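You operate a simulated robot arm through the tools that you are given. There is no shell and no other tool. Be economical: measure what you need, move in short steps, check, and stop when the job is done.

The job below is to be done with a simulated two-armed robot. You get a single attempt, and the scene is never put back.

TASK
Bleed the cans under the bars to below 50 V, then lift both bars onto the rubber mat.
Fine: white switch on, watch the meter, switch off again before a bar comes off; the plugs stay in; free the post latch and post knob and leave them free. Set down upright: red copper bar, black copper bar. Where these are worked on the way, their far stop is far enough and under half their travel is too little: white switch.

The check looks at the end state, three seconds after you hand in, the way a careful person would. Anything else that was tipped, shoved, dropped, spilled or broken makes it a failure.

THE ROBOT
Two 6-joint arms with fingered hands on one trunk, hanging from a carriage that runs on a gantry, over the field with the corners [-1262, 1619], [-1262, -681], [18, -681], [18, 1619] (x, y) and turns from -6.388 to 5.62 rad about z. Base frame: it is fixed where the carriage stands at the start and does not move with it; the origin is on the floor, on the carriage's upright axis, x ahead of it, y to its left, z up. Lengths are in mm, angles in rad, forces in N, time in s.
The left shoulder is at the start at [40, 152, 1452], the right one opposite. With the tool pointing down near the work surface each hand reaches from about 100 to 640 mm from the robot's upright axis, wherever it stands, measured 20 degrees to its own side. Places, roughly: blue box [600, -300, 800]; post knob [400, -100, 900]; post latch [400, 400, 900]; rubber mat on the narrow bench [200, 200, 700]; volt meter [200, -100, 600]; white switch [600, -400, 800]. Payload 4 kg a hand.
The tool frame of a hand sits at the grasp point between the pads (the TCP): z along the fingers, y along the line on which they close. The tips reach 30 mm beyond it. Largest opening 104 mm; the body of the gripper starts 35 mm behind the TCP. The gripper is a hand of 5 fingers: y runs from the thumb to the fingers, the wrist lies at [-15, -104, -178] in the tool frame, and closing takes about 1.5 s.
Orientation is told as [roll, pitch, yaw] about the base's x, y, z axes, in that order, counted from this pose: with the fingers straight down and the wrist toward the robot, the tool's x, y and z point along [0, 1, 0], [1, 0, 0] and [0, 0, -1] of the base frame.

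THE INTERFACE
- The arms move only by the tool jog_arm. It takes "left_increments", "right_increments" or both (then of equal length, played together; a hand with none holds still); each is a list of rows, each a list of 7 numbers: the shift along the tool's x, y, z in mm, then the turn, a rotation vector about the tool's x, y, z in rad, then the opening in per cent of the stroke, from 0 (shut) to 100 (fully open). In form: [[x, y, z, wx, wy, wz, jaw], ...]. A call has 1 to 12 rows; each row is the pose to reach, as a shift and turn from the pose commanded when the call began, along the tool's axes at that moment. Rows are played at 5 a second. More than 50 mm and 0.15 rad between two rows, or a gripper value outside its range, and nothing of the call is played. Where a pose cannot be reached the arm comes as near as it can. A force on the tool above 40 N (or 10 N above the force at the start of the call, whichever is more), or a blocked arm, ends the call early, and 0.2 s more pass. The fingers move at their own pace (about 45 mm/s each) and stop on an object; they squeeze with about 25 N. The grip force told is the motor's: it shows also when the fingers shut on nothing. Time passes only in rows, and 0.2 s behind the last, so rows that repeat a pose let the fingers close. The reply holds the time, the measured pose of the TCP, the force on the tool along the base axes, the opening and the grip force, in the units named above and with some noise, with the torque about the TCP (base axes, N m) and any sound that the robot's microphone picked up, and new pictures: "show" is both (left out), scene, wrist or none (wrist: the cameras of the hands that moved).
- Cameras (640 x 400 px; columns grow to the right, rows downward): "scene" is now at [216.9, -1.1, 1714.9]; the picture's right is [0.01, -1.00, 0.00], its down [-0.93, -0.01, -0.36] and it looks along [0.36, 0.00, -0.93] (base axes); focal length 267 px, centre (320, 200). "left" rides on the left gripper at [-60, -83, -120] in its tool frame; the picture's right is [-0.79, -0.29, 0.54], its down [0.56, -0.71, 0.44] and it looks along [0.26, 0.65, 0.72] (tool axes); focal length 234 px, centre (320, 200). "right" rides on the right gripper at [60, -83, -120] in its tool frame; the picture's right is [-0.79, 0.29, -0.54], its down [-0.56, -0.71, 0.44] and it looks along [-0.26, 0.65, 0.72] (tool axes); focal length 234 px, centre (320, 200). There is no depth. A picture from a camera that has moved, and an enlarged one, comes with that camera's place and axes in the base frame and with its lens.
- slide_trunk(by): slides the trunk up (or, below 0, down) by that many mm; the arms and the scene camera ride with it, the base frame stays. It gives what a move gives, with no picture.
- drive_base(legs): drives the robot by 1 to 6 legs, each [ahead, left, turn to the left] in mm, mm and rad, along the robot's own axes; the way and the turn of a leg run together, so that a leg with both is an arc; at most 1500 mm and 3.142 rad a leg. The arms and the cameras ride along, it lands a little off, and it stops where it bumps. It keeps to its track: a leg is cut to what the track allows. It gives what a move gives, and a new picture of the scene camera.
- grasp_type(shape, hand): the hand has 5 fingers and takes this shape, open, in about a second: jaw (thumb against the fingers, like two jaws); tri (thumb and two fingers); tip (a fingertip pinch); poke (one finger out to press); point (the index stretched); flat (the hand flat); cup (the hand cupped); fist (a fist). The gripper value then closes the fingers along that shape, each until it touches; the sizes above hold for jaw. It gives what a move gives, with no picture.
- aim_head(pan, tilt): turns the head with the scene camera to pan (to the left, within 1.501 rad either way) and tilt (down, from -0.506 to 1.204), counted from straight ahead of the robot. It gives what a move gives, and a new picture of the scene camera.
- enlarge(camera, box): a new picture of the part [left, top, right, bottom] of that camera's present view, enlarged. No time passes.
- job_done(): hands the job in; it is judged then, once.

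Go step by step. Nothing tells you exact positions but the pictures and the camera data: compare them with the known pose of the tool, close in by small moves and look again before you grip or let go. The budget is 120 turns and 260 pictures, counting those below and the enlarged ones. Unless the task says otherwise, let go and move clear before handing in, and close with one line.

The tools are called after ">>>" by a JSON object that holds its "method" and its "body". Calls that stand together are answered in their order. jog_arm: Moves the arms, as the interface text tells. Its arguments: {"type":"object","properties":{"left_increments":{"type":"array"},"right_increments":{"type":"array"},"show":{"type":"string","enum":["both","scene","wrist","none"]}},"required":[]} The other tools are called the same way: slide_trunk (by) slides the trunk up or down; grasp_type (shape, hand) gives the hand a shape; drive_base (legs) drives the base; aim_head (pan, tilt) turns the head that bears the scene camera; enlarge (camera, box) takes an enlarged picture of a part of a camera's view; job_done () hands the job in.

At the start:

```text
t: 0.0
left_eef_pos: [546.1, 300.7, 1220.1]
left_tool_rot: [-0.001, 0.001, -0.001]
left_force: [-0.3, -0.4, -0.2]
left_ft_torque: [-0.01, -0.01, -0.04]
left_finger_gap: 103.9
left_grip_force: 0.1
left_shape: jaw
right_eef_pos: [594.0, -183.4, 999.5]
right_tool_rot: [0.0, -0.001, 0.001]
right_force: [1.3, -0.3, -0.3]
right_ft_torque: [0.0, -0.04, -0.01]
right_finger_gap: 103.8
right_grip_force: 0.1
right_shape: jaw
trunk travel left (down, up): [-625.0, 175.0]
robot x, y, heading: [0.5, -1.4, -0.001]
head pan, tilt: [0.007, 1.201]
```

scene: 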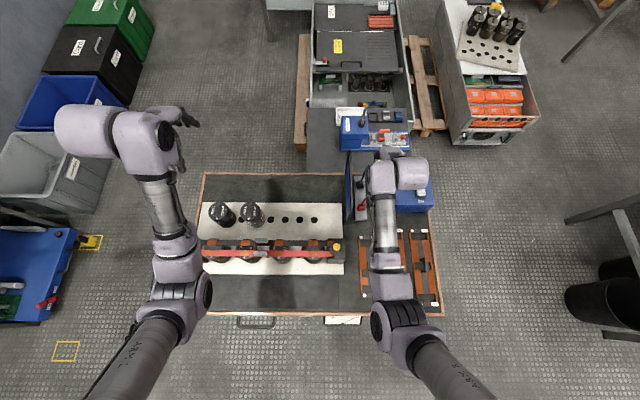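
right: 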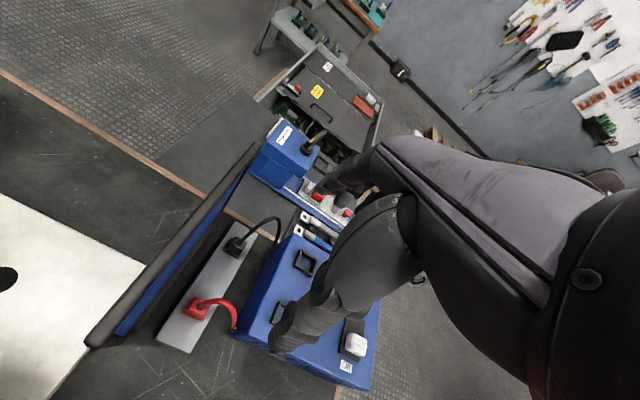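
left: 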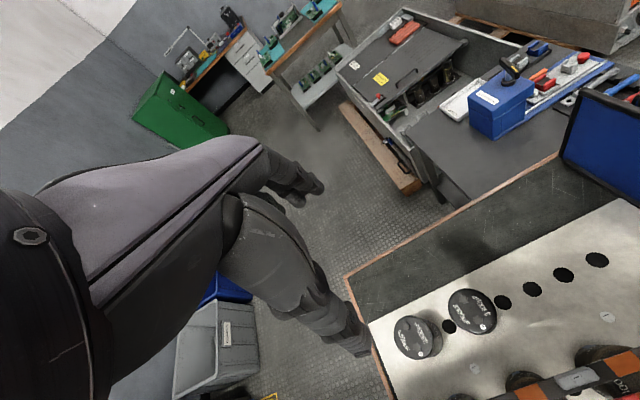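

I see a bench with a white plate, bars (black/red), a blue panel (meter?) and a blue box with the white switch on the right. I'll enlarge the views first.

>>> {"method": "enlarge", "body": {"camera": "scene", "box": [190, 160, 350, 330]}}

>>> {"method": "enlarge", "body": {"camera": "scene", "box": [300, 90, 460, 330]}}

>>> {"method": "enlarge", "body": {"camera": "right", "box": [100, 100, 400, 400]}}

```text
2.35 times, centred on (270, 245) of scene
camera zoom: at [216.9, -1.1, 1714.9], right [0.01, -1.0, 0.0], down [-0.93, -0.01, -0.36], along [0.36, 0.0, -0.93], focal length 629 px, centre (438, 94)
```

zoom: 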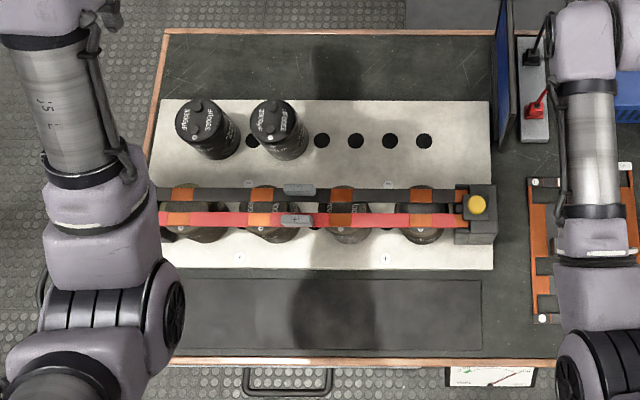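

```text
1.67 times, centred on (380, 210) of scene
camera zoom: at [216.9, -1.1, 1714.9], right [0.01, -1.0, 0.0], down [-0.93, -0.01, -0.36], along [0.36, 0.0, -0.93], focal length 445 px, centre (220, 183)
```

zoom: 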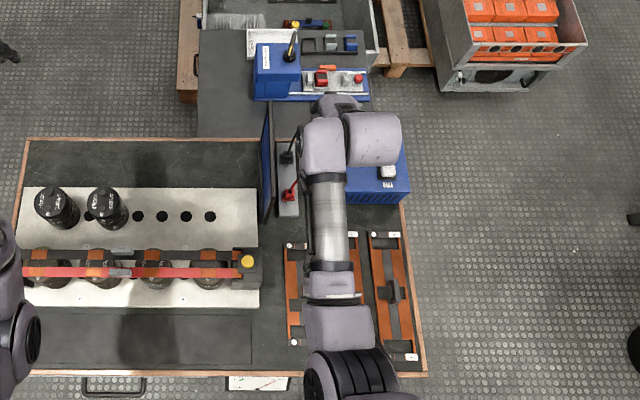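

```text
1.33 times, centred on (250, 250) of right
camera zoom: at [511.8, -124.7, 1119.6], right [0.29, -0.79, 0.54], down [-0.71, -0.56, -0.44], along [0.65, -0.26, -0.72], focal length 312 px, centre (413, 133)
```

zoom: 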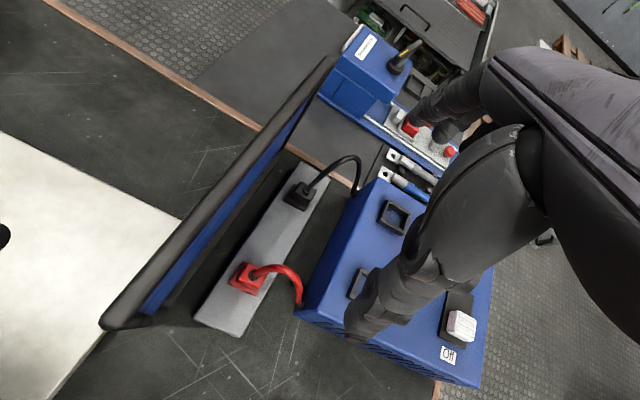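

The left arm hides the bars' left end and the latch. I move the left hand back and outward to see it, and raise the right one a bit.

>>> {"method": "jog_arm", "body": {"left_increments": [[30, -40, 0, 0, 0, 0, 100], [60, -80, 0, 0, 0, 0, 100], [90, -120, 0, 0, 0, 0, 100], [120, -160, 0, 0, 0, 0, 100], [140, -200, 0, 0, 0, 0, 100], [160, -240, 0, 0, 0, 0, 100], [180, -280, 0, 0, 0, 0, 100]], "right_increments": [[-20, -30, -20, 0, 0, 0, 100], [-40, -60, -40, 0, 0, 0, 100], [-60, -90, -60, 0, 0, 0, 100], [-80, -120, -80, 0, 0, 0, 100], [-100, -150, -100, 0, 0, 0, 100], [-120, -180, -120, 0, 0, 0, 100], [-140, -210, -140, 0, 0, 0, 100]], "show": "both"}}

```text
t: 1.6
left_eef_pos: [433.1, 375.9, 1219.7]
left_tool_rot: [-0.001, 0.001, -0.002]
left_force: [0.5, 0.4, -0.4]
left_ft_torque: [0.01, -0.01, -0.04]
left_finger_gap: 103.8
left_grip_force: 0.0
left_shape: jaw
left hand out of reach, approached as far as the arm can: row 3, 4, 5, 6, 7
right_eef_pos: [383.9, -324.9, 1141.9]
right_tool_rot: [-0.001, 0.002, 0.0]
right_force: [1.3, -0.3, 0.6]
right_ft_torque: [0.0, -0.03, 0.02]
right_finger_gap: 104.0
right_grip_force: 0.2
right_shape: jaw
trunk travel left (down, up): [-625.0, 175.0]
robot x, y, heading: [-0.7, 0.9, 0.003]
head pan, tilt: [0.007, 1.201]
camera scene: at [216.7, -1.8, 1714.7], right [0.01, -1.0, 0.0], down [-0.93, -0.01, -0.36], along [0.36, 0.0, -0.93], focal length 267 px, centre (320, 200)
camera right: at [301.8, -265.6, 1261.1], right [0.29, -0.79, 0.54], down [-0.71, -0.56, -0.44], along [0.65, -0.26, -0.72], focal length 234 px, centre (320, 200)
camera left: at [348.9, 316.9, 1340.5], right [-0.29, -0.79, -0.54], down [-0.71, 0.56, -0.44], along [0.65, 0.26, -0.72], focal length 234 px, centre (320, 200)
```

scene: 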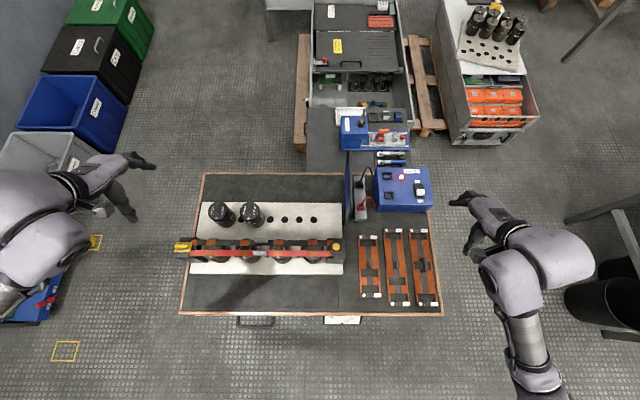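
right: 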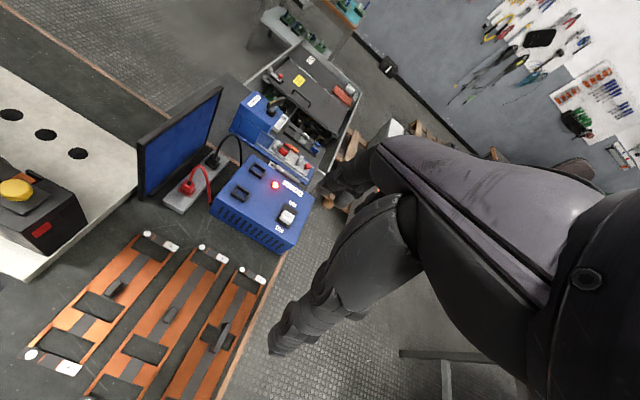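
left: 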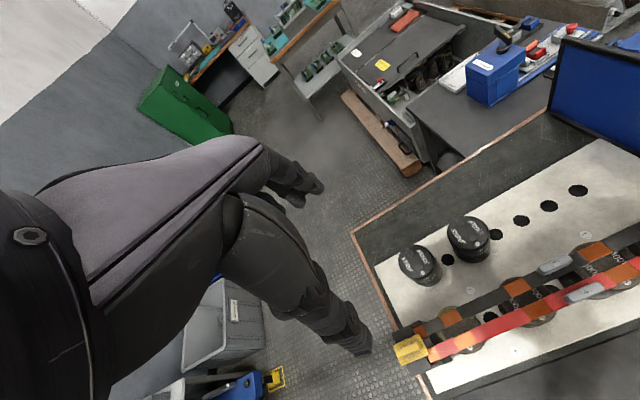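

Now the view is clear. I enlarge the bars, latch, knob, and the switch box.

>>> {"method": "enlarge", "body": {"camera": "scene", "box": [165, 165, 355, 330]}}

>>> {"method": "enlarge", "body": {"camera": "scene", "box": [330, 145, 450, 230]}}

>>> {"method": "enlarge", "body": {"camera": "scene", "box": [310, 225, 450, 335]}}

>>> {"method": "enlarge", "body": {"camera": "left", "box": [380, 200, 640, 400]}}

>>> {"method": "enlarge", "body": {"camera": "right", "box": [130, 130, 340, 270]}}

>>> {"method": "enlarge", "body": {"camera": "right", "box": [0, 80, 160, 300]}}

```text
2.42 times, centred on (260, 248) of scene
camera zoom: at [216.7, -1.8, 1714.7], right [0.01, -1.0, 0.0], down [-0.93, -0.01, -0.36], along [0.36, 0.0, -0.93], focal length 648 px, centre (466, 85)
```

zoom: 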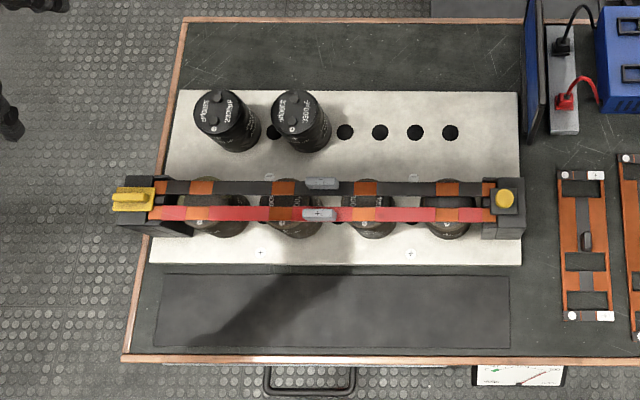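

```text
4.71 times, centred on (390, 188) of scene
camera zoom: at [216.7, -1.8, 1714.7], right [0.01, -1.0, 0.0], down [-0.93, -0.01, -0.36], along [0.36, 0.0, -0.93], focal length 1257 px, centre (-9, 259)
```

zoom: 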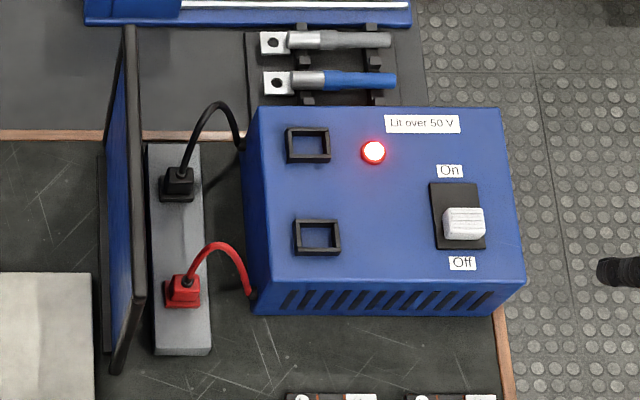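

```text
3.64 times, centred on (380, 280) of scene
camera zoom: at [216.7, -1.8, 1714.7], right [0.01, -1.0, 0.0], down [-0.93, -0.01, -0.36], along [0.36, 0.0, -0.93], focal length 972 px, centre (102, -91)
```

zoom: 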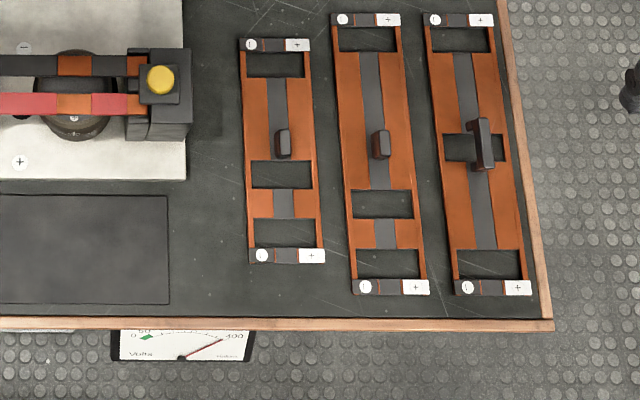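

```text
2.00 times, centred on (510, 300) of left
camera zoom: at [348.9, 316.9, 1340.5], right [-0.29, -0.79, -0.54], down [-0.71, 0.56, -0.44], along [0.65, 0.26, -0.72], focal length 468 px, centre (-60, 0)
```

zoom: 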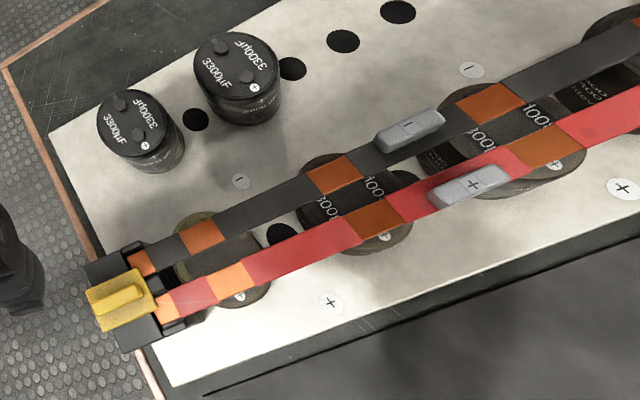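

```text
2.86 times, centred on (235, 200) of right
camera zoom: at [301.8, -265.6, 1261.1], right [0.29, -0.79, 0.54], down [-0.71, -0.56, -0.44], along [0.65, -0.26, -0.72], focal length 669 px, centre (563, 200)
```

zoom: 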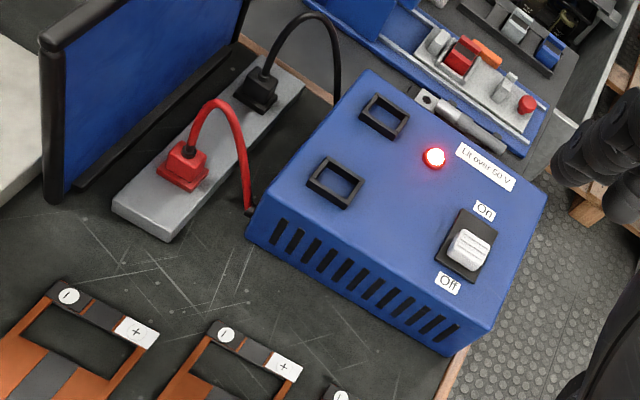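

```text
1.82 times, centred on (80, 190) of right
camera zoom: at [301.8, -265.6, 1261.1], right [0.29, -0.79, 0.54], down [-0.71, -0.56, -0.44], along [0.65, -0.26, -0.72], focal length 426 px, centre (756, 218)
```

zoom: 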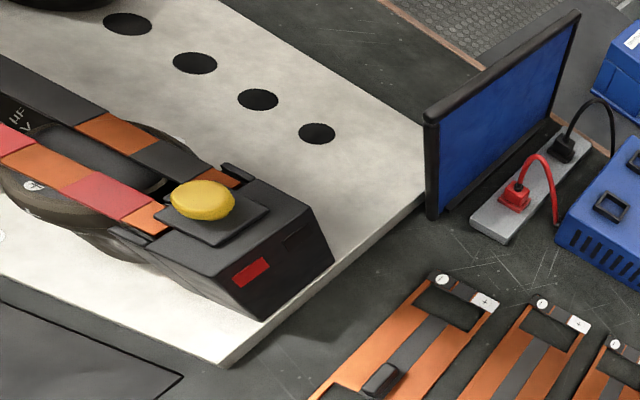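

The switch is a white knob at its Off end near [600, -367, 816], the red lamp is lit, and the meter reads high. I drive right so the right hand can reach it.

>>> {"method": "drive_base", "body": {"legs": [[16, -200, 0]]}}

>>> {"method": "jog_arm", "body": {"right_increments": [[30, 40, 20, 0, 0, 0, 100], [60, 80, 40, 0, 0, 0, 80], [80, 120, 60, 0, 0, 0, 60], [100, 140, 90, 0, 0, 0, 50], [100, 150, 120, 0, 0, 0, 50], [100, 150, 150, 0, 0, 0, 50]], "show": "both"}}

```text
t: 3.2
left_eef_pos: [448.0, 180.7, 1220.7]
left_tool_rot: [0.0, -0.002, -0.001]
left_force: [0.0, 0.1, 0.4]
left_ft_torque: [0.03, -0.02, -0.03]
left_finger_gap: 103.9
left_grip_force: 0.0
left_shape: jaw
right_eef_pos: [399.6, -521.2, 1141.7]
right_tool_rot: [0.002, -0.001, -0.003]
right_force: [1.3, -0.8, 0.5]
right_ft_torque: [0.02, 0.03, -0.01]
right_finger_gap: 103.8
right_grip_force: 0.0
right_shape: jaw
trunk travel left (down, up): [-625.0, 175.0]
robot x, y, heading: [14.2, -194.8, 0.003]
head pan, tilt: [0.007, 1.201]
camera scene: at [231.3, -198.3, 1714.8], right [0.01, -1.0, 0.0], down [-0.93, -0.01, -0.36], along [0.36, 0.0, -0.93], focal length 267 px, centre (320, 200)
```

scene: 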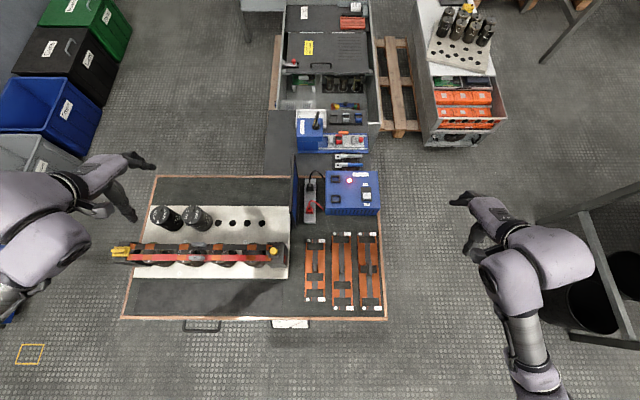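

```text
refused: row 1 steps farther than a row can; nothing moved
```

I move the right hand over the switch in smaller rows.

>>> {"method": "jog_arm", "body": {"right_increments": [[25, 33, 15, 0, 0, 0, 100], [50, 66, 30, 0, 0, 0, 80], [75, 99, 45, 0, 0, 0, 60], [100, 132, 60, 0, 0, 0, 50], [125, 165, 75, 0, 0, 0, 50], [154, 190, 95, 0, 0, 0, 50], [154, 200, 135, 0, 0, 0, 50], [154, 200, 170, 0, 0, 0, 50]], "show": "both"}}

```text
t: 5.0
left_eef_pos: [448.4, 182.0, 1220.6]
left_tool_rot: [-0.001, 0.001, -0.002]
left_force: [0.6, 0.4, 0.1]
left_ft_torque: [-0.04, -0.02, -0.02]
left_finger_gap: 103.9
left_grip_force: 0.0
left_shape: jaw
right_eef_pos: [604.2, -369.9, 975.3]
right_tool_rot: [-0.003, -0.008, -0.002]
right_force: [0.3, -0.5, 0.4]
right_ft_torque: [0.0, 0.01, 0.0]
right_finger_gap: 52.1
right_grip_force: 0.1
right_shape: jaw
trunk travel left (down, up): [-625.0, 175.0]
robot x, y, heading: [13.9, -195.1, -0.001]
head pan, tilt: [0.007, 1.201]
camera scene: at [231.3, -198.0, 1714.9], right [0.01, -1.0, 0.0], down [-0.93, -0.01, -0.36], along [0.36, 0.0, -0.93], focal length 267 px, centre (320, 200)
camera right: at [520.8, -309.7, 1093.4], right [0.28, -0.79, 0.55], down [-0.7, -0.56, -0.44], along [0.65, -0.26, -0.71], focal length 234 px, centre (320, 200)
```

scene: 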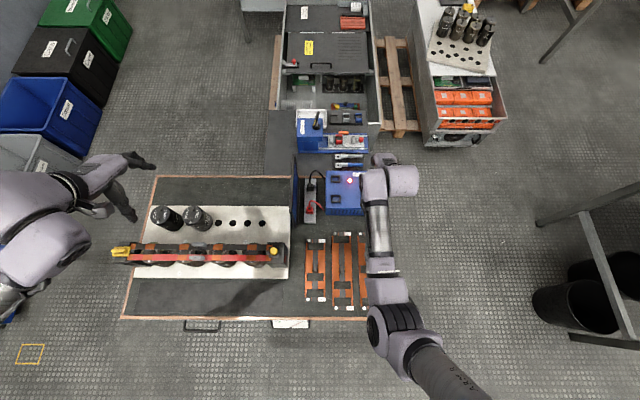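
right: 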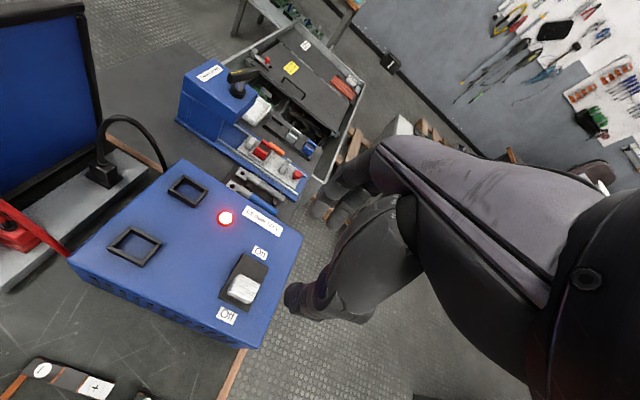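

>>> {"method": "enlarge", "body": {"camera": "right", "box": [190, 230, 310, 330]}}

>>> {"method": "enlarge", "body": {"camera": "scene", "box": [260, 300, 320, 340]}}

```text
4.00 times, centred on (250, 280) of right
camera zoom: at [520.8, -309.7, 1093.4], right [0.28, -0.79, 0.55], down [-0.7, -0.56, -0.44], along [0.65, -0.26, -0.71], focal length 937 px, centre (600, -120)
```

zoom: 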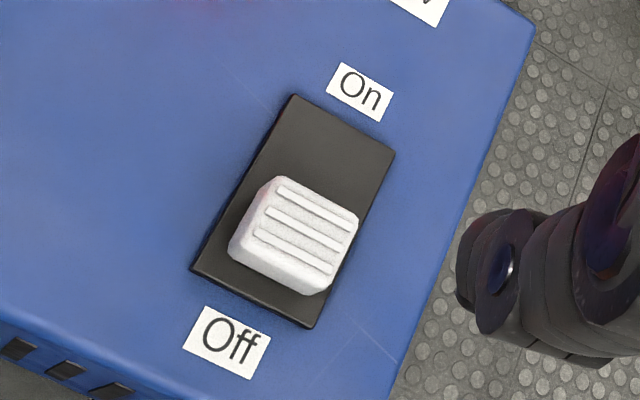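

```text
10.00 times, centred on (290, 320) of scene
camera zoom: at [231.3, -198.0, 1714.9], right [0.01, -1.0, 0.0], down [-0.93, -0.01, -0.36], along [0.36, 0.0, -0.93], focal length 2672 px, centre (620, -1000)
```

zoom: 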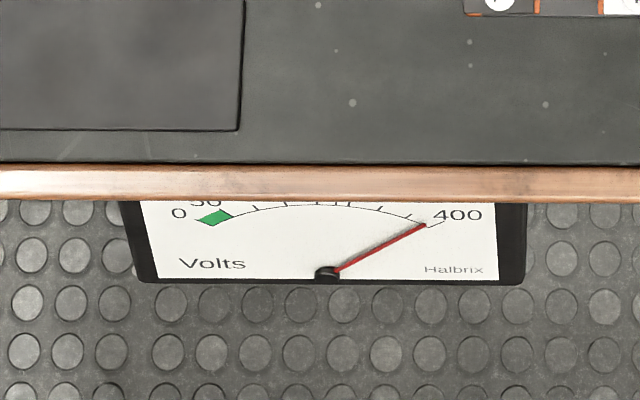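

The switch is a slider, 400 V on the meter. I lower the hand astride the knob, thumb on the near side.

>>> {"method": "jog_arm", "body": {"right_increments": [[4, -4, 40, 0, 0, 0, 50], [4, -4, 80, 0, 0, 0, 50], [4, -4, 110, 0, 0, 0, 50], [4, -4, 125, 0, 0, 0, 50]], "show": "both"}}

>>> {"method": "enlarge", "body": {"camera": "right", "box": [220, 200, 400, 350]}}

```text
t: 6.0
left_eef_pos: [447.8, 181.0, 1222.1]
left_tool_rot: [-0.001, -0.001, -0.002]
left_force: [-0.5, 0.5, -0.3]
left_ft_torque: [0.0, 0.01, 0.04]
left_finger_gap: 103.8
left_grip_force: 0.1
left_shape: jaw
right_eef_pos: [596.3, -363.8, 845.1]
right_tool_rot: [0.001, 0.001, 0.001]
right_force: [-0.1, -0.5, 0.5]
right_ft_torque: [-0.02, 0.0, -0.01]
right_finger_gap: 52.3
right_grip_force: 0.1
right_shape: jaw
trunk travel left (down, up): [-625.0, 175.0]
robot x, y, heading: [15.6, -192.6, 0.002]
head pan, tilt: [0.007, 1.201]
camera scene: at [231.4, -198.2, 1714.9], right [0.01, -1.0, 0.0], down [-0.93, -0.01, -0.36], along [0.36, 0.0, -0.93], focal length 267 px, centre (320, 200)
camera right: at [513.4, -304.2, 965.2], right [0.29, -0.79, 0.54], down [-0.71, -0.56, -0.44], along [0.65, -0.26, -0.72], focal length 234 px, centre (320, 200)
```

scene: 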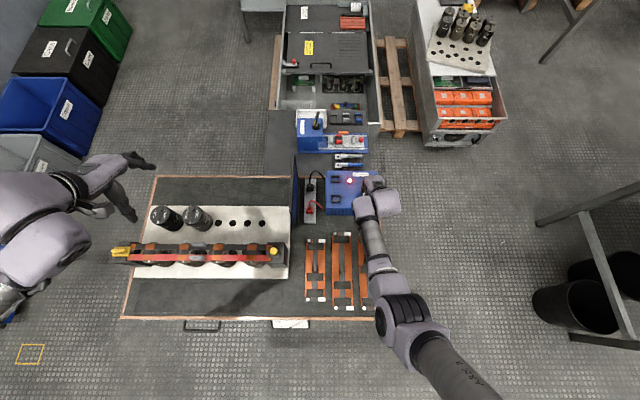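
right: 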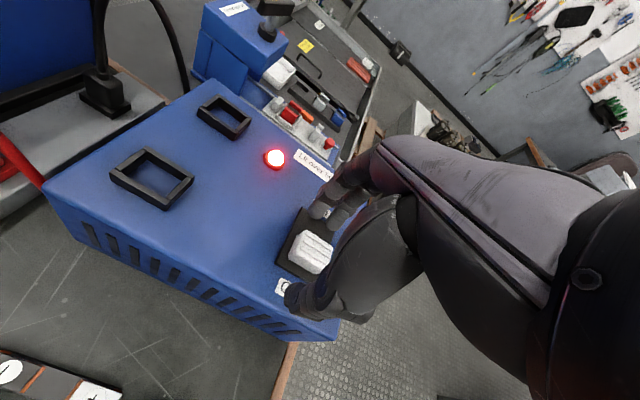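

```text
2.67 times, centred on (310, 275) of right
camera zoom: at [513.4, -304.2, 965.2], right [0.29, -0.79, 0.54], down [-0.71, -0.56, -0.44], along [0.65, -0.26, -0.72], focal length 624 px, centre (347, 0)
```

zoom: 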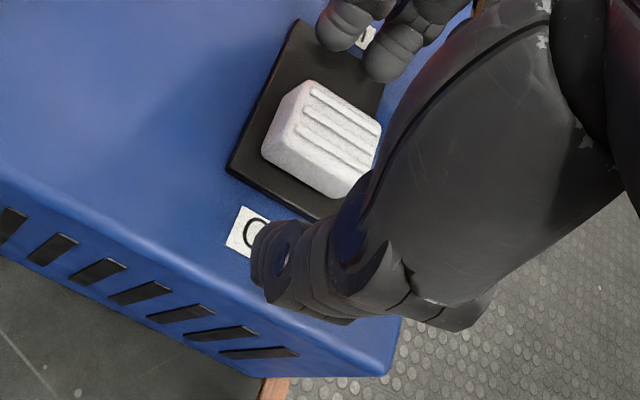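

Thumb and knob line up. I go 7 mm lower and push ahead.

>>> {"method": "jog_arm", "body": {"right_increments": [[-2, 0, 7, 0, 0, 0, 50], [-2, 10, 7, 0, 0, 0, 50], [-2, 18, 7, 0, 0, 0, 50], [-2, 24, 7, 0, 0, 0, 50], [-2, 30, 7, 0, 0, 0, 50]], "show": "wrist"}}

>>> {"method": "enlarge", "body": {"camera": "right", "box": [220, 200, 400, 350]}}

```text
t: 7.2
left_eef_pos: [448.5, 180.8, 1220.1]
left_tool_rot: [-0.001, 0.0, -0.003]
left_force: [-0.4, 0.5, -0.4]
left_ft_torque: [0.0, 0.0, 0.02]
left_finger_gap: 103.7
left_grip_force: 0.0
left_shape: jaw
right_eef_pos: [626.0, -365.5, 839.3]
right_tool_rot: [0.001, 0.001, -0.001]
right_force: [-1.4, -0.1, 1.0]
right_ft_torque: [0.01, 0.02, 0.0]
right_finger_gap: 54.9
right_grip_force: 0.1
right_shape: jaw
trunk travel left (down, up): [-625.0, 175.0]
robot x, y, heading: [12.3, -195.3, -0.004]
head pan, tilt: [0.007, 1.201]
camera right: at [542.5, -305.8, 958.4], right [0.29, -0.79, 0.54], down [-0.71, -0.56, -0.44], along [0.65, -0.26, -0.72], focal length 234 px, centre (320, 200)
```

right: 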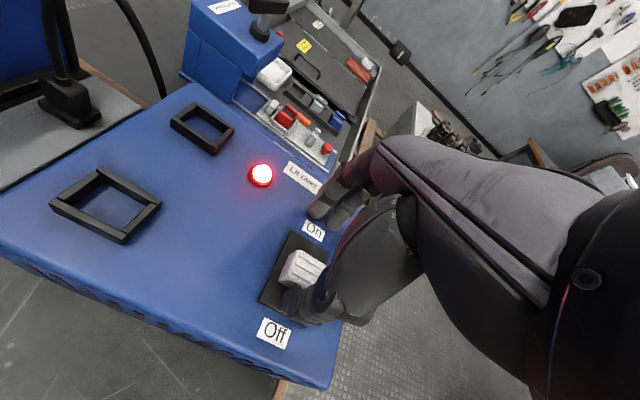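

```text
2.67 times, centred on (310, 275) of right
camera zoom: at [542.5, -305.8, 958.4], right [0.29, -0.79, 0.54], down [-0.71, -0.56, -0.44], along [0.65, -0.26, -0.72], focal length 624 px, centre (347, 0)
```

zoom: 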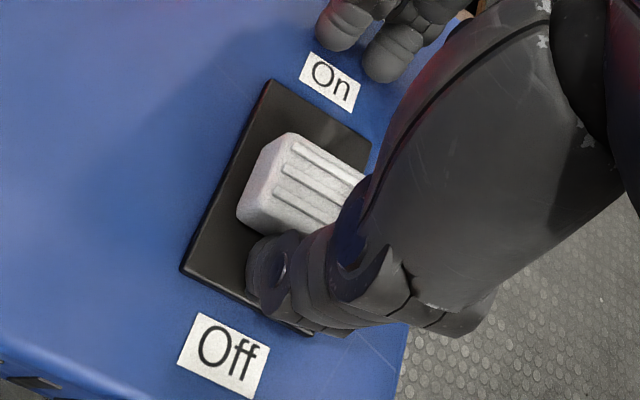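

The knob is moving; I push on toward its stop in small steps.

>>> {"method": "jog_arm", "body": {"right_increments": [[0, 5, 0, 0, 0, 0, 50], [0, 9, 0, 0, 0, 0, 50], [0, 13, 0, 0, 0, 0, 50]], "show": "wrist"}}

>>> {"method": "enlarge", "body": {"camera": "right", "box": [220, 200, 400, 350]}}

>>> {"method": "enlarge", "body": {"camera": "scene", "box": [260, 300, 320, 340]}}

```text
t: 8.0
left_eef_pos: [448.1, 181.7, 1220.5]
left_tool_rot: [-0.001, 0.0, -0.003]
left_force: [0.0, 0.2, -0.1]
left_ft_torque: [-0.01, -0.02, -0.01]
left_finger_gap: 104.1
left_grip_force: 0.2
left_shape: jaw
right_eef_pos: [637.4, -365.6, 839.3]
right_tool_rot: [-0.001, 0.0, 0.0]
right_force: [-1.9, 0.6, -0.7]
right_ft_torque: [0.01, 0.06, 0.01]
right_finger_gap: 55.0
right_grip_force: 0.1
right_shape: jaw
trunk travel left (down, up): [-625.0, 175.0]
robot x, y, heading: [17.0, -193.4, 0.001]
head pan, tilt: [0.007, 1.201]
camera right: at [555.5, -305.6, 958.5], right [0.29, -0.79, 0.54], down [-0.71, -0.56, -0.44], along [0.65, -0.26, -0.72], focal length 234 px, centre (320, 200)
```

right: 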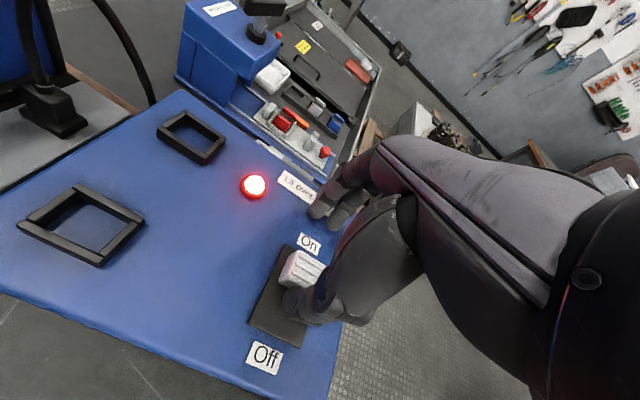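

```text
2.67 times, centred on (310, 275) of right
camera zoom: at [555.5, -305.6, 958.5], right [0.29, -0.79, 0.54], down [-0.71, -0.56, -0.44], along [0.65, -0.26, -0.72], focal length 624 px, centre (347, 0)
```

zoom: 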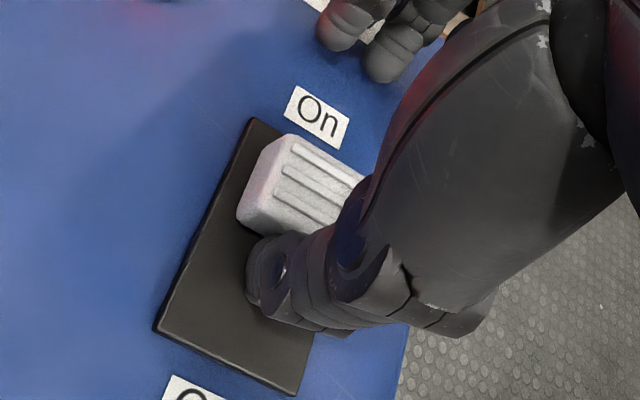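

```text
10.00 times, centred on (290, 320) of scene
camera zoom: at [231.2, -198.1, 1714.8], right [0.01, -1.0, 0.0], down [-0.93, -0.01, -0.36], along [0.36, 0.0, -0.93], focal length 2672 px, centre (620, -1000)
```

zoom: 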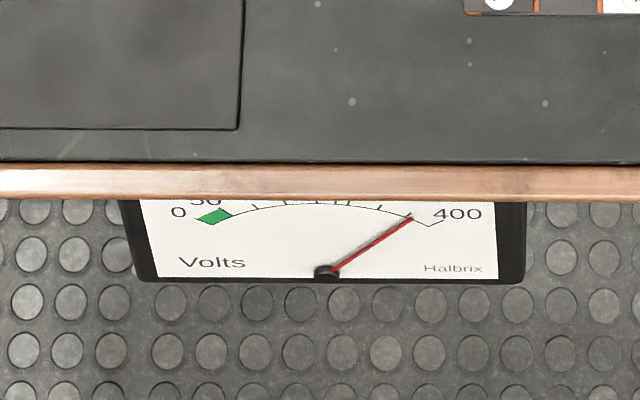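

The voltage is falling. I nudge a few mm more to the stop and let time pass.

>>> {"method": "jog_arm", "body": {"right_increments": [[0, 2, 0, 0, 0, 0, 50], [0, 4, 0, 0, 0, 0, 50], [0, 4, 0, 0, 0, 0, 50], [0, 4, 0, 0, 0, 0, 50], [0, 4, 0, 0, 0, 0, 50], [0, 4, 0, 0, 0, 0, 50], [0, 4, 0, 0, 0, 0, 50], [0, 4, 0, 0, 0, 0, 50], [0, 4, 0, 0, 0, 0, 50], [0, 4, 0, 0, 0, 0, 50], [0, 4, 0, 0, 0, 0, 50], [0, 4, 0, 0, 0, 0, 50]], "show": "wrist"}}

>>> {"method": "enlarge", "body": {"camera": "scene", "box": [260, 300, 320, 340]}}

```text
t: 10.6
left_eef_pos: [447.4, 181.5, 1220.5]
left_tool_rot: [0.001, 0.003, -0.003]
left_force: [0.5, 0.2, 0.7]
left_ft_torque: [0.03, 0.01, -0.01]
left_finger_gap: 103.6
left_grip_force: 0.1
left_shape: jaw
right_eef_pos: [643.1, -364.2, 838.3]
right_tool_rot: [-0.001, 0.001, 0.001]
right_force: [-4.5, -0.2, 1.6]
right_ft_torque: [0.0, 0.12, -0.01]
right_finger_gap: 56.7
right_grip_force: 0.1
right_shape: jaw
trunk travel left (down, up): [-625.0, 175.0]
robot x, y, heading: [14.6, -198.6, -0.004]
head pan, tilt: [0.007, 1.201]
camera right: at [559.1, -305.7, 958.1], right [0.29, -0.79, 0.54], down [-0.71, -0.56, -0.44], along [0.65, -0.26, -0.72], focal length 234 px, centre (320, 200)
```

right: 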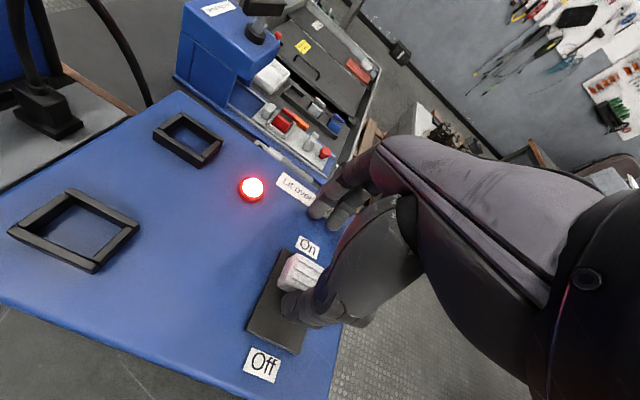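

```text
10.00 times, centred on (290, 320) of scene
camera zoom: at [231.0, -198.1, 1714.7], right [0.01, -1.0, 0.0], down [-0.93, -0.01, -0.36], along [0.36, 0.0, -0.93], focal length 2672 px, centre (620, -1000)
```

zoom: 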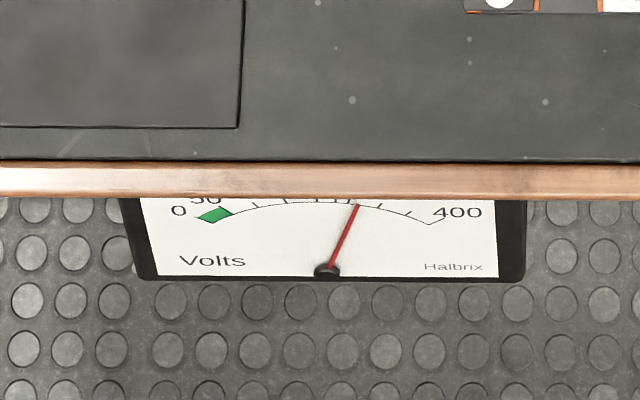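

At the stop and dropping (~250 V). I wait, easing the pressure.

>>> {"method": "jog_arm", "body": {"right_increments": [[0, -4, 0, 0, 0, 0, 50], [0, -8, 0, 0, 0, 0, 50], [0, -8, 0, 0, 0, 0, 50], [0, -8, 0, 0, 0, 0, 50], [0, -8, 0, 0, 0, 0, 50], [0, -8, 0, 0, 0, 0, 50], [0, -8, 0, 0, 0, 0, 50], [0, -8, 0, 0, 0, 0, 50], [0, -8, 0, 0, 0, 0, 50], [0, -8, 0, 0, 0, 0, 50], [0, -8, 0, 0, 0, 0, 50], [0, -8, 0, 0, 0, 0, 50]], "show": "none"}}

>>> {"method": "jog_arm", "body": {"right_increments": [[0, 0, 0, 0, 0, 0, 50], [0, 0, 0, 0, 0, 0, 50], [0, 0, 0, 0, 0, 0, 50], [0, 0, 0, 0, 0, 0, 50], [0, 0, 0, 0, 0, 0, 50], [0, 0, 0, 0, 0, 0, 50], [0, 0, 0, 0, 0, 0, 50], [0, 0, 0, 0, 0, 0, 50], [0, 0, 0, 0, 0, 0, 50], [0, 0, 0, 0, 0, 0, 50], [0, 0, 0, 0, 0, 0, 50], [0, 0, 0, 0, 0, 0, 50]], "show": "none"}}

>>> {"method": "jog_arm", "body": {"right_increments": [[0, 0, 0, 0, 0, 0, 50], [0, 0, 0, 0, 0, 0, 50], [0, 0, 0, 0, 0, 0, 50], [0, 0, 0, 0, 0, 0, 50], [0, 0, 0, 0, 0, 0, 50], [0, 0, 0, 0, 0, 0, 50], [0, 0, 0, 0, 0, 0, 50], [0, 0, 0, 0, 0, 0, 50], [0, 0, 0, 0, 0, 0, 50], [0, 0, 0, 0, 0, 0, 50], [0, 0, 0, 0, 0, 0, 50], [0, 0, 0, 0, 0, 0, 50]], "show": "none"}}

>>> {"method": "jog_arm", "body": {"right_increments": [[0, 0, 0, 0, 0, 0, 50], [0, 0, 0, 0, 0, 0, 50], [0, 0, 0, 0, 0, 0, 50], [0, 0, 0, 0, 0, 0, 50], [0, 0, 0, 0, 0, 0, 50], [0, 0, 0, 0, 0, 0, 50], [0, 0, 0, 0, 0, 0, 50], [0, 0, 0, 0, 0, 0, 50], [0, 0, 0, 0, 0, 0, 50], [0, 0, 0, 0, 0, 0, 50], [0, 0, 0, 0, 0, 0, 50], [0, 0, 0, 0, 0, 0, 50]], "show": "wrist"}}

>>> {"method": "enlarge", "body": {"camera": "scene", "box": [260, 300, 320, 340]}}

```text
t: 13.2
left_eef_pos: [448.8, 181.0, 1221.0]
left_tool_rot: [0.0, -0.002, -0.003]
left_force: [0.0, -0.9, 0.3]
left_ft_torque: [-0.01, -0.02, -0.01]
left_finger_gap: 104.1
left_grip_force: 0.0
left_shape: jaw
right_eef_pos: [635.1, -365.6, 838.2]
right_tool_rot: [0.001, -0.002, 0.0]
right_force: [0.0, -0.2, -1.3]
right_ft_torque: [0.01, -0.01, 0.03]
right_finger_gap: 52.3
right_grip_force: 0.0
right_shape: jaw
trunk travel left (down, up): [-625.0, 175.0]
robot x, y, heading: [12.0, -195.6, 0.001]
head pan, tilt: [0.007, 1.201]
```

```text
t: 15.8
left_eef_pos: [447.9, 180.8, 1221.0]
left_tool_rot: [0.0, -0.002, -0.003]
left_force: [0.0, 0.1, 0.3]
left_ft_torque: [0.02, -0.02, -0.02]
left_finger_gap: 104.0
left_grip_force: 0.0
left_shape: jaw
right_eef_pos: [634.1, -366.4, 838.1]
right_tool_rot: [0.001, 0.0, 0.0]
right_force: [0.0, -0.6, 0.5]
right_ft_torque: [-0.01, -0.01, 0.01]
right_finger_gap: 52.4
right_grip_force: 0.0
right_shape: jaw
trunk travel left (down, up): [-625.0, 175.0]
robot x, y, heading: [17.2, -197.4, -0.001]
head pan, tilt: [0.007, 1.201]
```

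```text
t: 18.4
left_eef_pos: [447.5, 180.9, 1221.4]
left_tool_rot: [0.0, -0.001, -0.002]
left_force: [-1.1, -0.2, 0.8]
left_ft_torque: [0.01, 0.0, 0.03]
left_finger_gap: 103.9
left_grip_force: 0.0
left_shape: jaw
right_eef_pos: [634.6, -365.5, 839.2]
right_tool_rot: [-0.001, -0.001, -0.001]
right_force: [-0.8, 0.5, 0.0]
right_ft_torque: [0.01, 0.03, -0.01]
right_finger_gap: 52.4
right_grip_force: 0.0
right_shape: jaw
trunk travel left (down, up): [-625.0, 175.0]
robot x, y, heading: [17.6, -202.2, -0.003]
head pan, tilt: [0.007, 1.201]
```

```text
t: 21.0
left_eef_pos: [448.1, 180.3, 1221.5]
left_tool_rot: [0.0, 0.0, -0.003]
left_force: [1.0, -0.4, -0.2]
left_ft_torque: [-0.01, 0.03, -0.02]
left_finger_gap: 104.0
left_grip_force: 0.1
left_shape: jaw
right_eef_pos: [635.0, -366.1, 839.8]
right_tool_rot: [0.0, 0.001, -0.002]
right_force: [0.1, 0.6, 0.1]
right_ft_torque: [-0.02, -0.01, -0.01]
right_finger_gap: 52.7
right_grip_force: 0.1
right_shape: jaw
trunk travel left (down, up): [-625.0, 175.0]
robot x, y, heading: [11.2, -196.3, -0.003]
head pan, tilt: [0.007, 1.201]
camera right: at [551.9, -305.9, 958.7], right [0.29, -0.79, 0.54], down [-0.71, -0.56, -0.44], along [0.65, -0.26, -0.72], focal length 234 px, centre (320, 200)
```

right: 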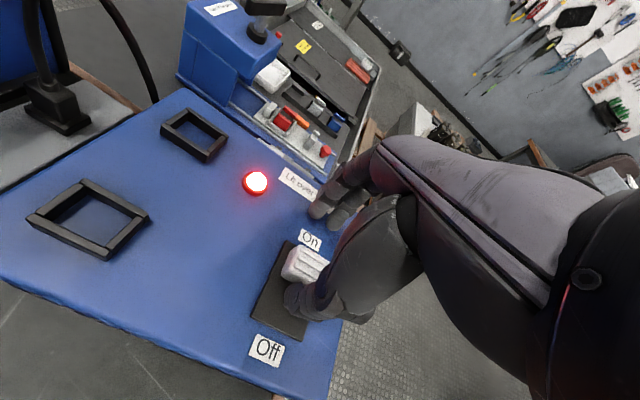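

```text
10.00 times, centred on (290, 320) of scene
camera zoom: at [231.4, -198.1, 1714.8], right [0.01, -1.0, 0.0], down [-0.93, -0.01, -0.36], along [0.36, 0.0, -0.93], focal length 2672 px, centre (620, -1000)
```

zoom: 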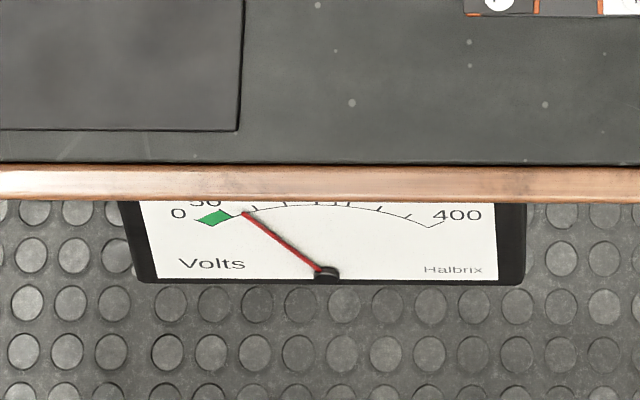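

About 70 V now. I wait roughly 20 s more to get well below 50 V.

>>> {"method": "jog_arm", "body": {"right_increments": [[0, 0, 0, 0, 0, 0, 50], [0, 0, 0, 0, 0, 0, 50], [0, 0, 0, 0, 0, 0, 50], [0, 0, 0, 0, 0, 0, 50], [0, 0, 0, 0, 0, 0, 50], [0, 0, 0, 0, 0, 0, 50], [0, 0, 0, 0, 0, 0, 50], [0, 0, 0, 0, 0, 0, 50], [0, 0, 0, 0, 0, 0, 50], [0, 0, 0, 0, 0, 0, 50], [0, 0, 0, 0, 0, 0, 50], [0, 0, 0, 0, 0, 0, 50]], "show": "none"}}

>>> {"method": "jog_arm", "body": {"right_increments": [[0, 0, 0, 0, 0, 0, 50], [0, 0, 0, 0, 0, 0, 50], [0, 0, 0, 0, 0, 0, 50], [0, 0, 0, 0, 0, 0, 50], [0, 0, 0, 0, 0, 0, 50], [0, 0, 0, 0, 0, 0, 50], [0, 0, 0, 0, 0, 0, 50], [0, 0, 0, 0, 0, 0, 50], [0, 0, 0, 0, 0, 0, 50], [0, 0, 0, 0, 0, 0, 50], [0, 0, 0, 0, 0, 0, 50], [0, 0, 0, 0, 0, 0, 50]], "show": "none"}}

>>> {"method": "jog_arm", "body": {"right_increments": [[0, 0, 0, 0, 0, 0, 50], [0, 0, 0, 0, 0, 0, 50], [0, 0, 0, 0, 0, 0, 50], [0, 0, 0, 0, 0, 0, 50], [0, 0, 0, 0, 0, 0, 50], [0, 0, 0, 0, 0, 0, 50], [0, 0, 0, 0, 0, 0, 50], [0, 0, 0, 0, 0, 0, 50], [0, 0, 0, 0, 0, 0, 50], [0, 0, 0, 0, 0, 0, 50], [0, 0, 0, 0, 0, 0, 50], [0, 0, 0, 0, 0, 0, 50]], "show": "none"}}

>>> {"method": "jog_arm", "body": {"right_increments": [[0, 0, 0, 0, 0, 0, 50], [0, 0, 0, 0, 0, 0, 50], [0, 0, 0, 0, 0, 0, 50], [0, 0, 0, 0, 0, 0, 50], [0, 0, 0, 0, 0, 0, 50], [0, 0, 0, 0, 0, 0, 50], [0, 0, 0, 0, 0, 0, 50], [0, 0, 0, 0, 0, 0, 50], [0, 0, 0, 0, 0, 0, 50], [0, 0, 0, 0, 0, 0, 50], [0, 0, 0, 0, 0, 0, 50], [0, 0, 0, 0, 0, 0, 50]], "show": "none"}}

>>> {"method": "jog_arm", "body": {"right_increments": [[0, 0, 0, 0, 0, 0, 50], [0, 0, 0, 0, 0, 0, 50], [0, 0, 0, 0, 0, 0, 50], [0, 0, 0, 0, 0, 0, 50], [0, 0, 0, 0, 0, 0, 50], [0, 0, 0, 0, 0, 0, 50], [0, 0, 0, 0, 0, 0, 50], [0, 0, 0, 0, 0, 0, 50], [0, 0, 0, 0, 0, 0, 50], [0, 0, 0, 0, 0, 0, 50], [0, 0, 0, 0, 0, 0, 50], [0, 0, 0, 0, 0, 0, 50]], "show": "none"}}

>>> {"method": "jog_arm", "body": {"right_increments": [[0, 0, 0, 0, 0, 0, 50], [0, 0, 0, 0, 0, 0, 50], [0, 0, 0, 0, 0, 0, 50], [0, 0, 0, 0, 0, 0, 50], [0, 0, 0, 0, 0, 0, 50], [0, 0, 0, 0, 0, 0, 50], [0, 0, 0, 0, 0, 0, 50], [0, 0, 0, 0, 0, 0, 50], [0, 0, 0, 0, 0, 0, 50], [0, 0, 0, 0, 0, 0, 50], [0, 0, 0, 0, 0, 0, 50], [0, 0, 0, 0, 0, 0, 50]], "show": "none"}}

>>> {"method": "jog_arm", "body": {"right_increments": [[0, 0, 0, 0, 0, 0, 50], [0, 0, 0, 0, 0, 0, 50], [0, 0, 0, 0, 0, 0, 50], [0, 0, 0, 0, 0, 0, 50], [0, 0, 0, 0, 0, 0, 50], [0, 0, 0, 0, 0, 0, 50], [0, 0, 0, 0, 0, 0, 50], [0, 0, 0, 0, 0, 0, 50], [0, 0, 0, 0, 0, 0, 50], [0, 0, 0, 0, 0, 0, 50], [0, 0, 0, 0, 0, 0, 50], [0, 0, 0, 0, 0, 0, 50]], "show": "wrist"}}

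>>> {"method": "enlarge", "body": {"camera": "scene", "box": [260, 300, 320, 340]}}

```text
t: 23.6
left_eef_pos: [448.2, 180.9, 1219.4]
left_tool_rot: [0.001, 0.0, -0.001]
left_force: [-0.1, 0.2, 1.2]
left_ft_torque: [0.04, -0.01, -0.03]
left_finger_gap: 103.7
left_grip_force: 0.1
left_shape: jaw
right_eef_pos: [634.4, -365.5, 839.8]
right_tool_rot: [0.0, -0.002, -0.001]
right_force: [0.0, 0.5, -0.1]
right_ft_torque: [-0.01, 0.03, 0.01]
right_finger_gap: 52.5
right_grip_force: 0.1
right_shape: jaw
trunk travel left (down, up): [-625.0, 175.0]
robot x, y, heading: [12.3, -195.7, -0.002]
head pan, tilt: [0.007, 1.201]
```

```text
t: 26.2
left_eef_pos: [447.6, 180.6, 1220.6]
left_tool_rot: [0.001, 0.001, -0.002]
left_force: [-0.2, 0.5, -0.4]
left_ft_torque: [0.0, -0.01, 0.02]
left_finger_gap: 103.9
left_grip_force: 0.1
left_shape: jaw
right_eef_pos: [634.8, -365.4, 838.4]
right_tool_rot: [0.0, -0.001, -0.001]
right_force: [-0.1, -0.6, -0.1]
right_ft_torque: [-0.03, 0.0, 0.0]
right_finger_gap: 52.5
right_grip_force: 0.1
right_shape: jaw
trunk travel left (down, up): [-625.0, 175.0]
robot x, y, heading: [14.7, -197.2, 0.005]
head pan, tilt: [0.007, 1.201]
```

```text
t: 28.8
left_eef_pos: [447.4, 180.3, 1220.4]
left_tool_rot: [0.0, 0.001, -0.002]
left_force: [0.8, -0.5, -0.2]
left_ft_torque: [-0.01, -0.01, 0.05]
left_finger_gap: 104.0
left_grip_force: 0.0
left_shape: jaw
right_eef_pos: [634.5, -366.4, 839.7]
right_tool_rot: [-0.001, 0.0, 0.001]
right_force: [-0.7, 0.0, 0.3]
right_ft_torque: [0.0, -0.05, 0.0]
right_finger_gap: 52.5
right_grip_force: 0.1
right_shape: jaw
trunk travel left (down, up): [-625.0, 175.0]
robot x, y, heading: [10.6, -198.6, 0.001]
head pan, tilt: [0.007, 1.201]
```

```text
t: 31.4
left_eef_pos: [447.9, 180.9, 1220.8]
left_tool_rot: [-0.001, -0.001, -0.002]
left_force: [-0.8, 0.9, 0.1]
left_ft_torque: [-0.02, 0.01, 0.01]
left_finger_gap: 104.0
left_grip_force: 0.0
left_shape: jaw
right_eef_pos: [634.5, -365.3, 838.4]
right_tool_rot: [0.0, 0.0, 0.0]
right_force: [0.1, 0.3, 0.0]
right_ft_torque: [-0.01, 0.03, 0.0]
right_finger_gap: 52.4
right_grip_force: 0.1
right_shape: jaw
trunk travel left (down, up): [-625.0, 175.0]
robot x, y, heading: [16.8, -197.3, 0.002]
head pan, tilt: [0.007, 1.201]
```

```text
t: 34.0
left_eef_pos: [448.3, 181.2, 1220.2]
left_tool_rot: [0.0, 0.001, -0.001]
left_force: [-0.2, 0.6, 0.5]
left_ft_torque: [-0.03, 0.02, 0.0]
left_finger_gap: 103.9
left_grip_force: 0.1
left_shape: jaw
right_eef_pos: [634.7, -366.4, 839.5]
right_tool_rot: [0.001, -0.001, -0.001]
right_force: [-0.5, 0.0, 0.1]
right_ft_torque: [0.0, 0.02, 0.02]
right_finger_gap: 52.6
right_grip_force: 0.0
right_shape: jaw
trunk travel left (down, up): [-625.0, 175.0]
robot x, y, heading: [11.0, -196.5, -0.002]
head pan, tilt: [0.007, 1.201]
```

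```text
t: 36.6
left_eef_pos: [447.0, 181.0, 1220.7]
left_tool_rot: [0.0, 0.0, -0.003]
left_force: [0.0, -0.1, 0.4]
left_ft_torque: [-0.02, 0.0, 0.04]
left_finger_gap: 104.0
left_grip_force: 0.2
left_shape: jaw
right_eef_pos: [634.1, -365.2, 839.8]
right_tool_rot: [0.0, -0.001, 0.002]
right_force: [-0.1, 1.0, -0.1]
right_ft_torque: [0.01, 0.04, -0.02]
right_finger_gap: 52.5
right_grip_force: 0.0
right_shape: jaw
trunk travel left (down, up): [-625.0, 175.0]
robot x, y, heading: [13.5, -194.2, -0.001]
head pan, tilt: [0.007, 1.201]
```

```text
t: 39.2
left_eef_pos: [447.9, 180.7, 1220.2]
left_tool_rot: [0.0, 0.001, -0.001]
left_force: [0.2, 0.2, -0.3]
left_ft_torque: [-0.02, -0.02, 0.04]
left_finger_gap: 103.6
left_grip_force: 0.0
left_shape: jaw
right_eef_pos: [633.8, -365.1, 839.3]
right_tool_rot: [0.0, 0.0, -0.001]
right_force: [0.6, 0.3, 1.2]
right_ft_torque: [0.0, 0.01, 0.02]
right_finger_gap: 52.5
right_grip_force: 0.0
right_shape: jaw
trunk travel left (down, up): [-625.0, 175.0]
robot x, y, heading: [15.2, -193.9, -0.002]
head pan, tilt: [0.007, 1.201]
camera right: at [551.9, -305.9, 958.7], right [0.29, -0.79, 0.54], down [-0.71, -0.56, -0.44], along [0.65, -0.26, -0.72], focal length 234 px, centre (320, 200)
```

right: 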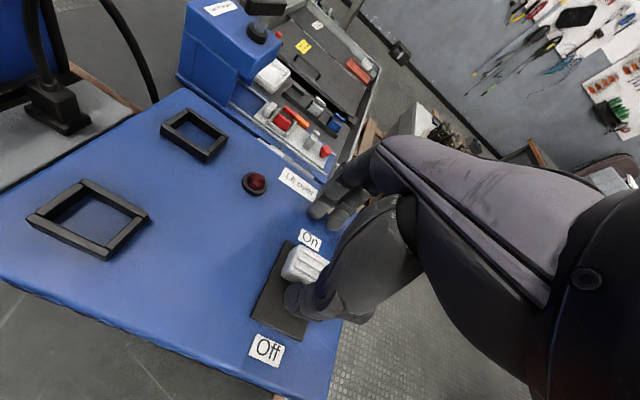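

```text
10.00 times, centred on (290, 320) of scene
camera zoom: at [231.4, -198.1, 1714.8], right [0.01, -1.0, 0.0], down [-0.93, -0.01, -0.36], along [0.36, 0.0, -0.93], focal length 2672 px, centre (620, -1000)
```

zoom: 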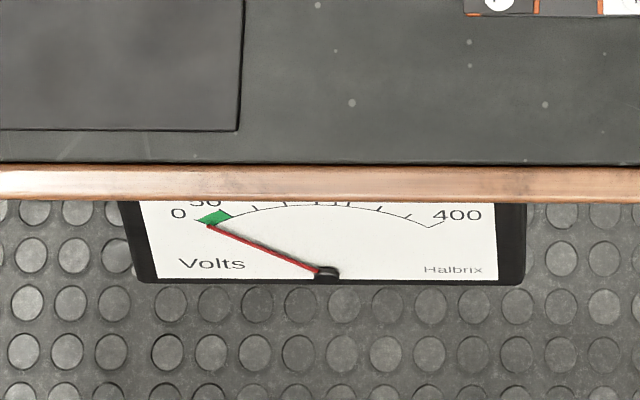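

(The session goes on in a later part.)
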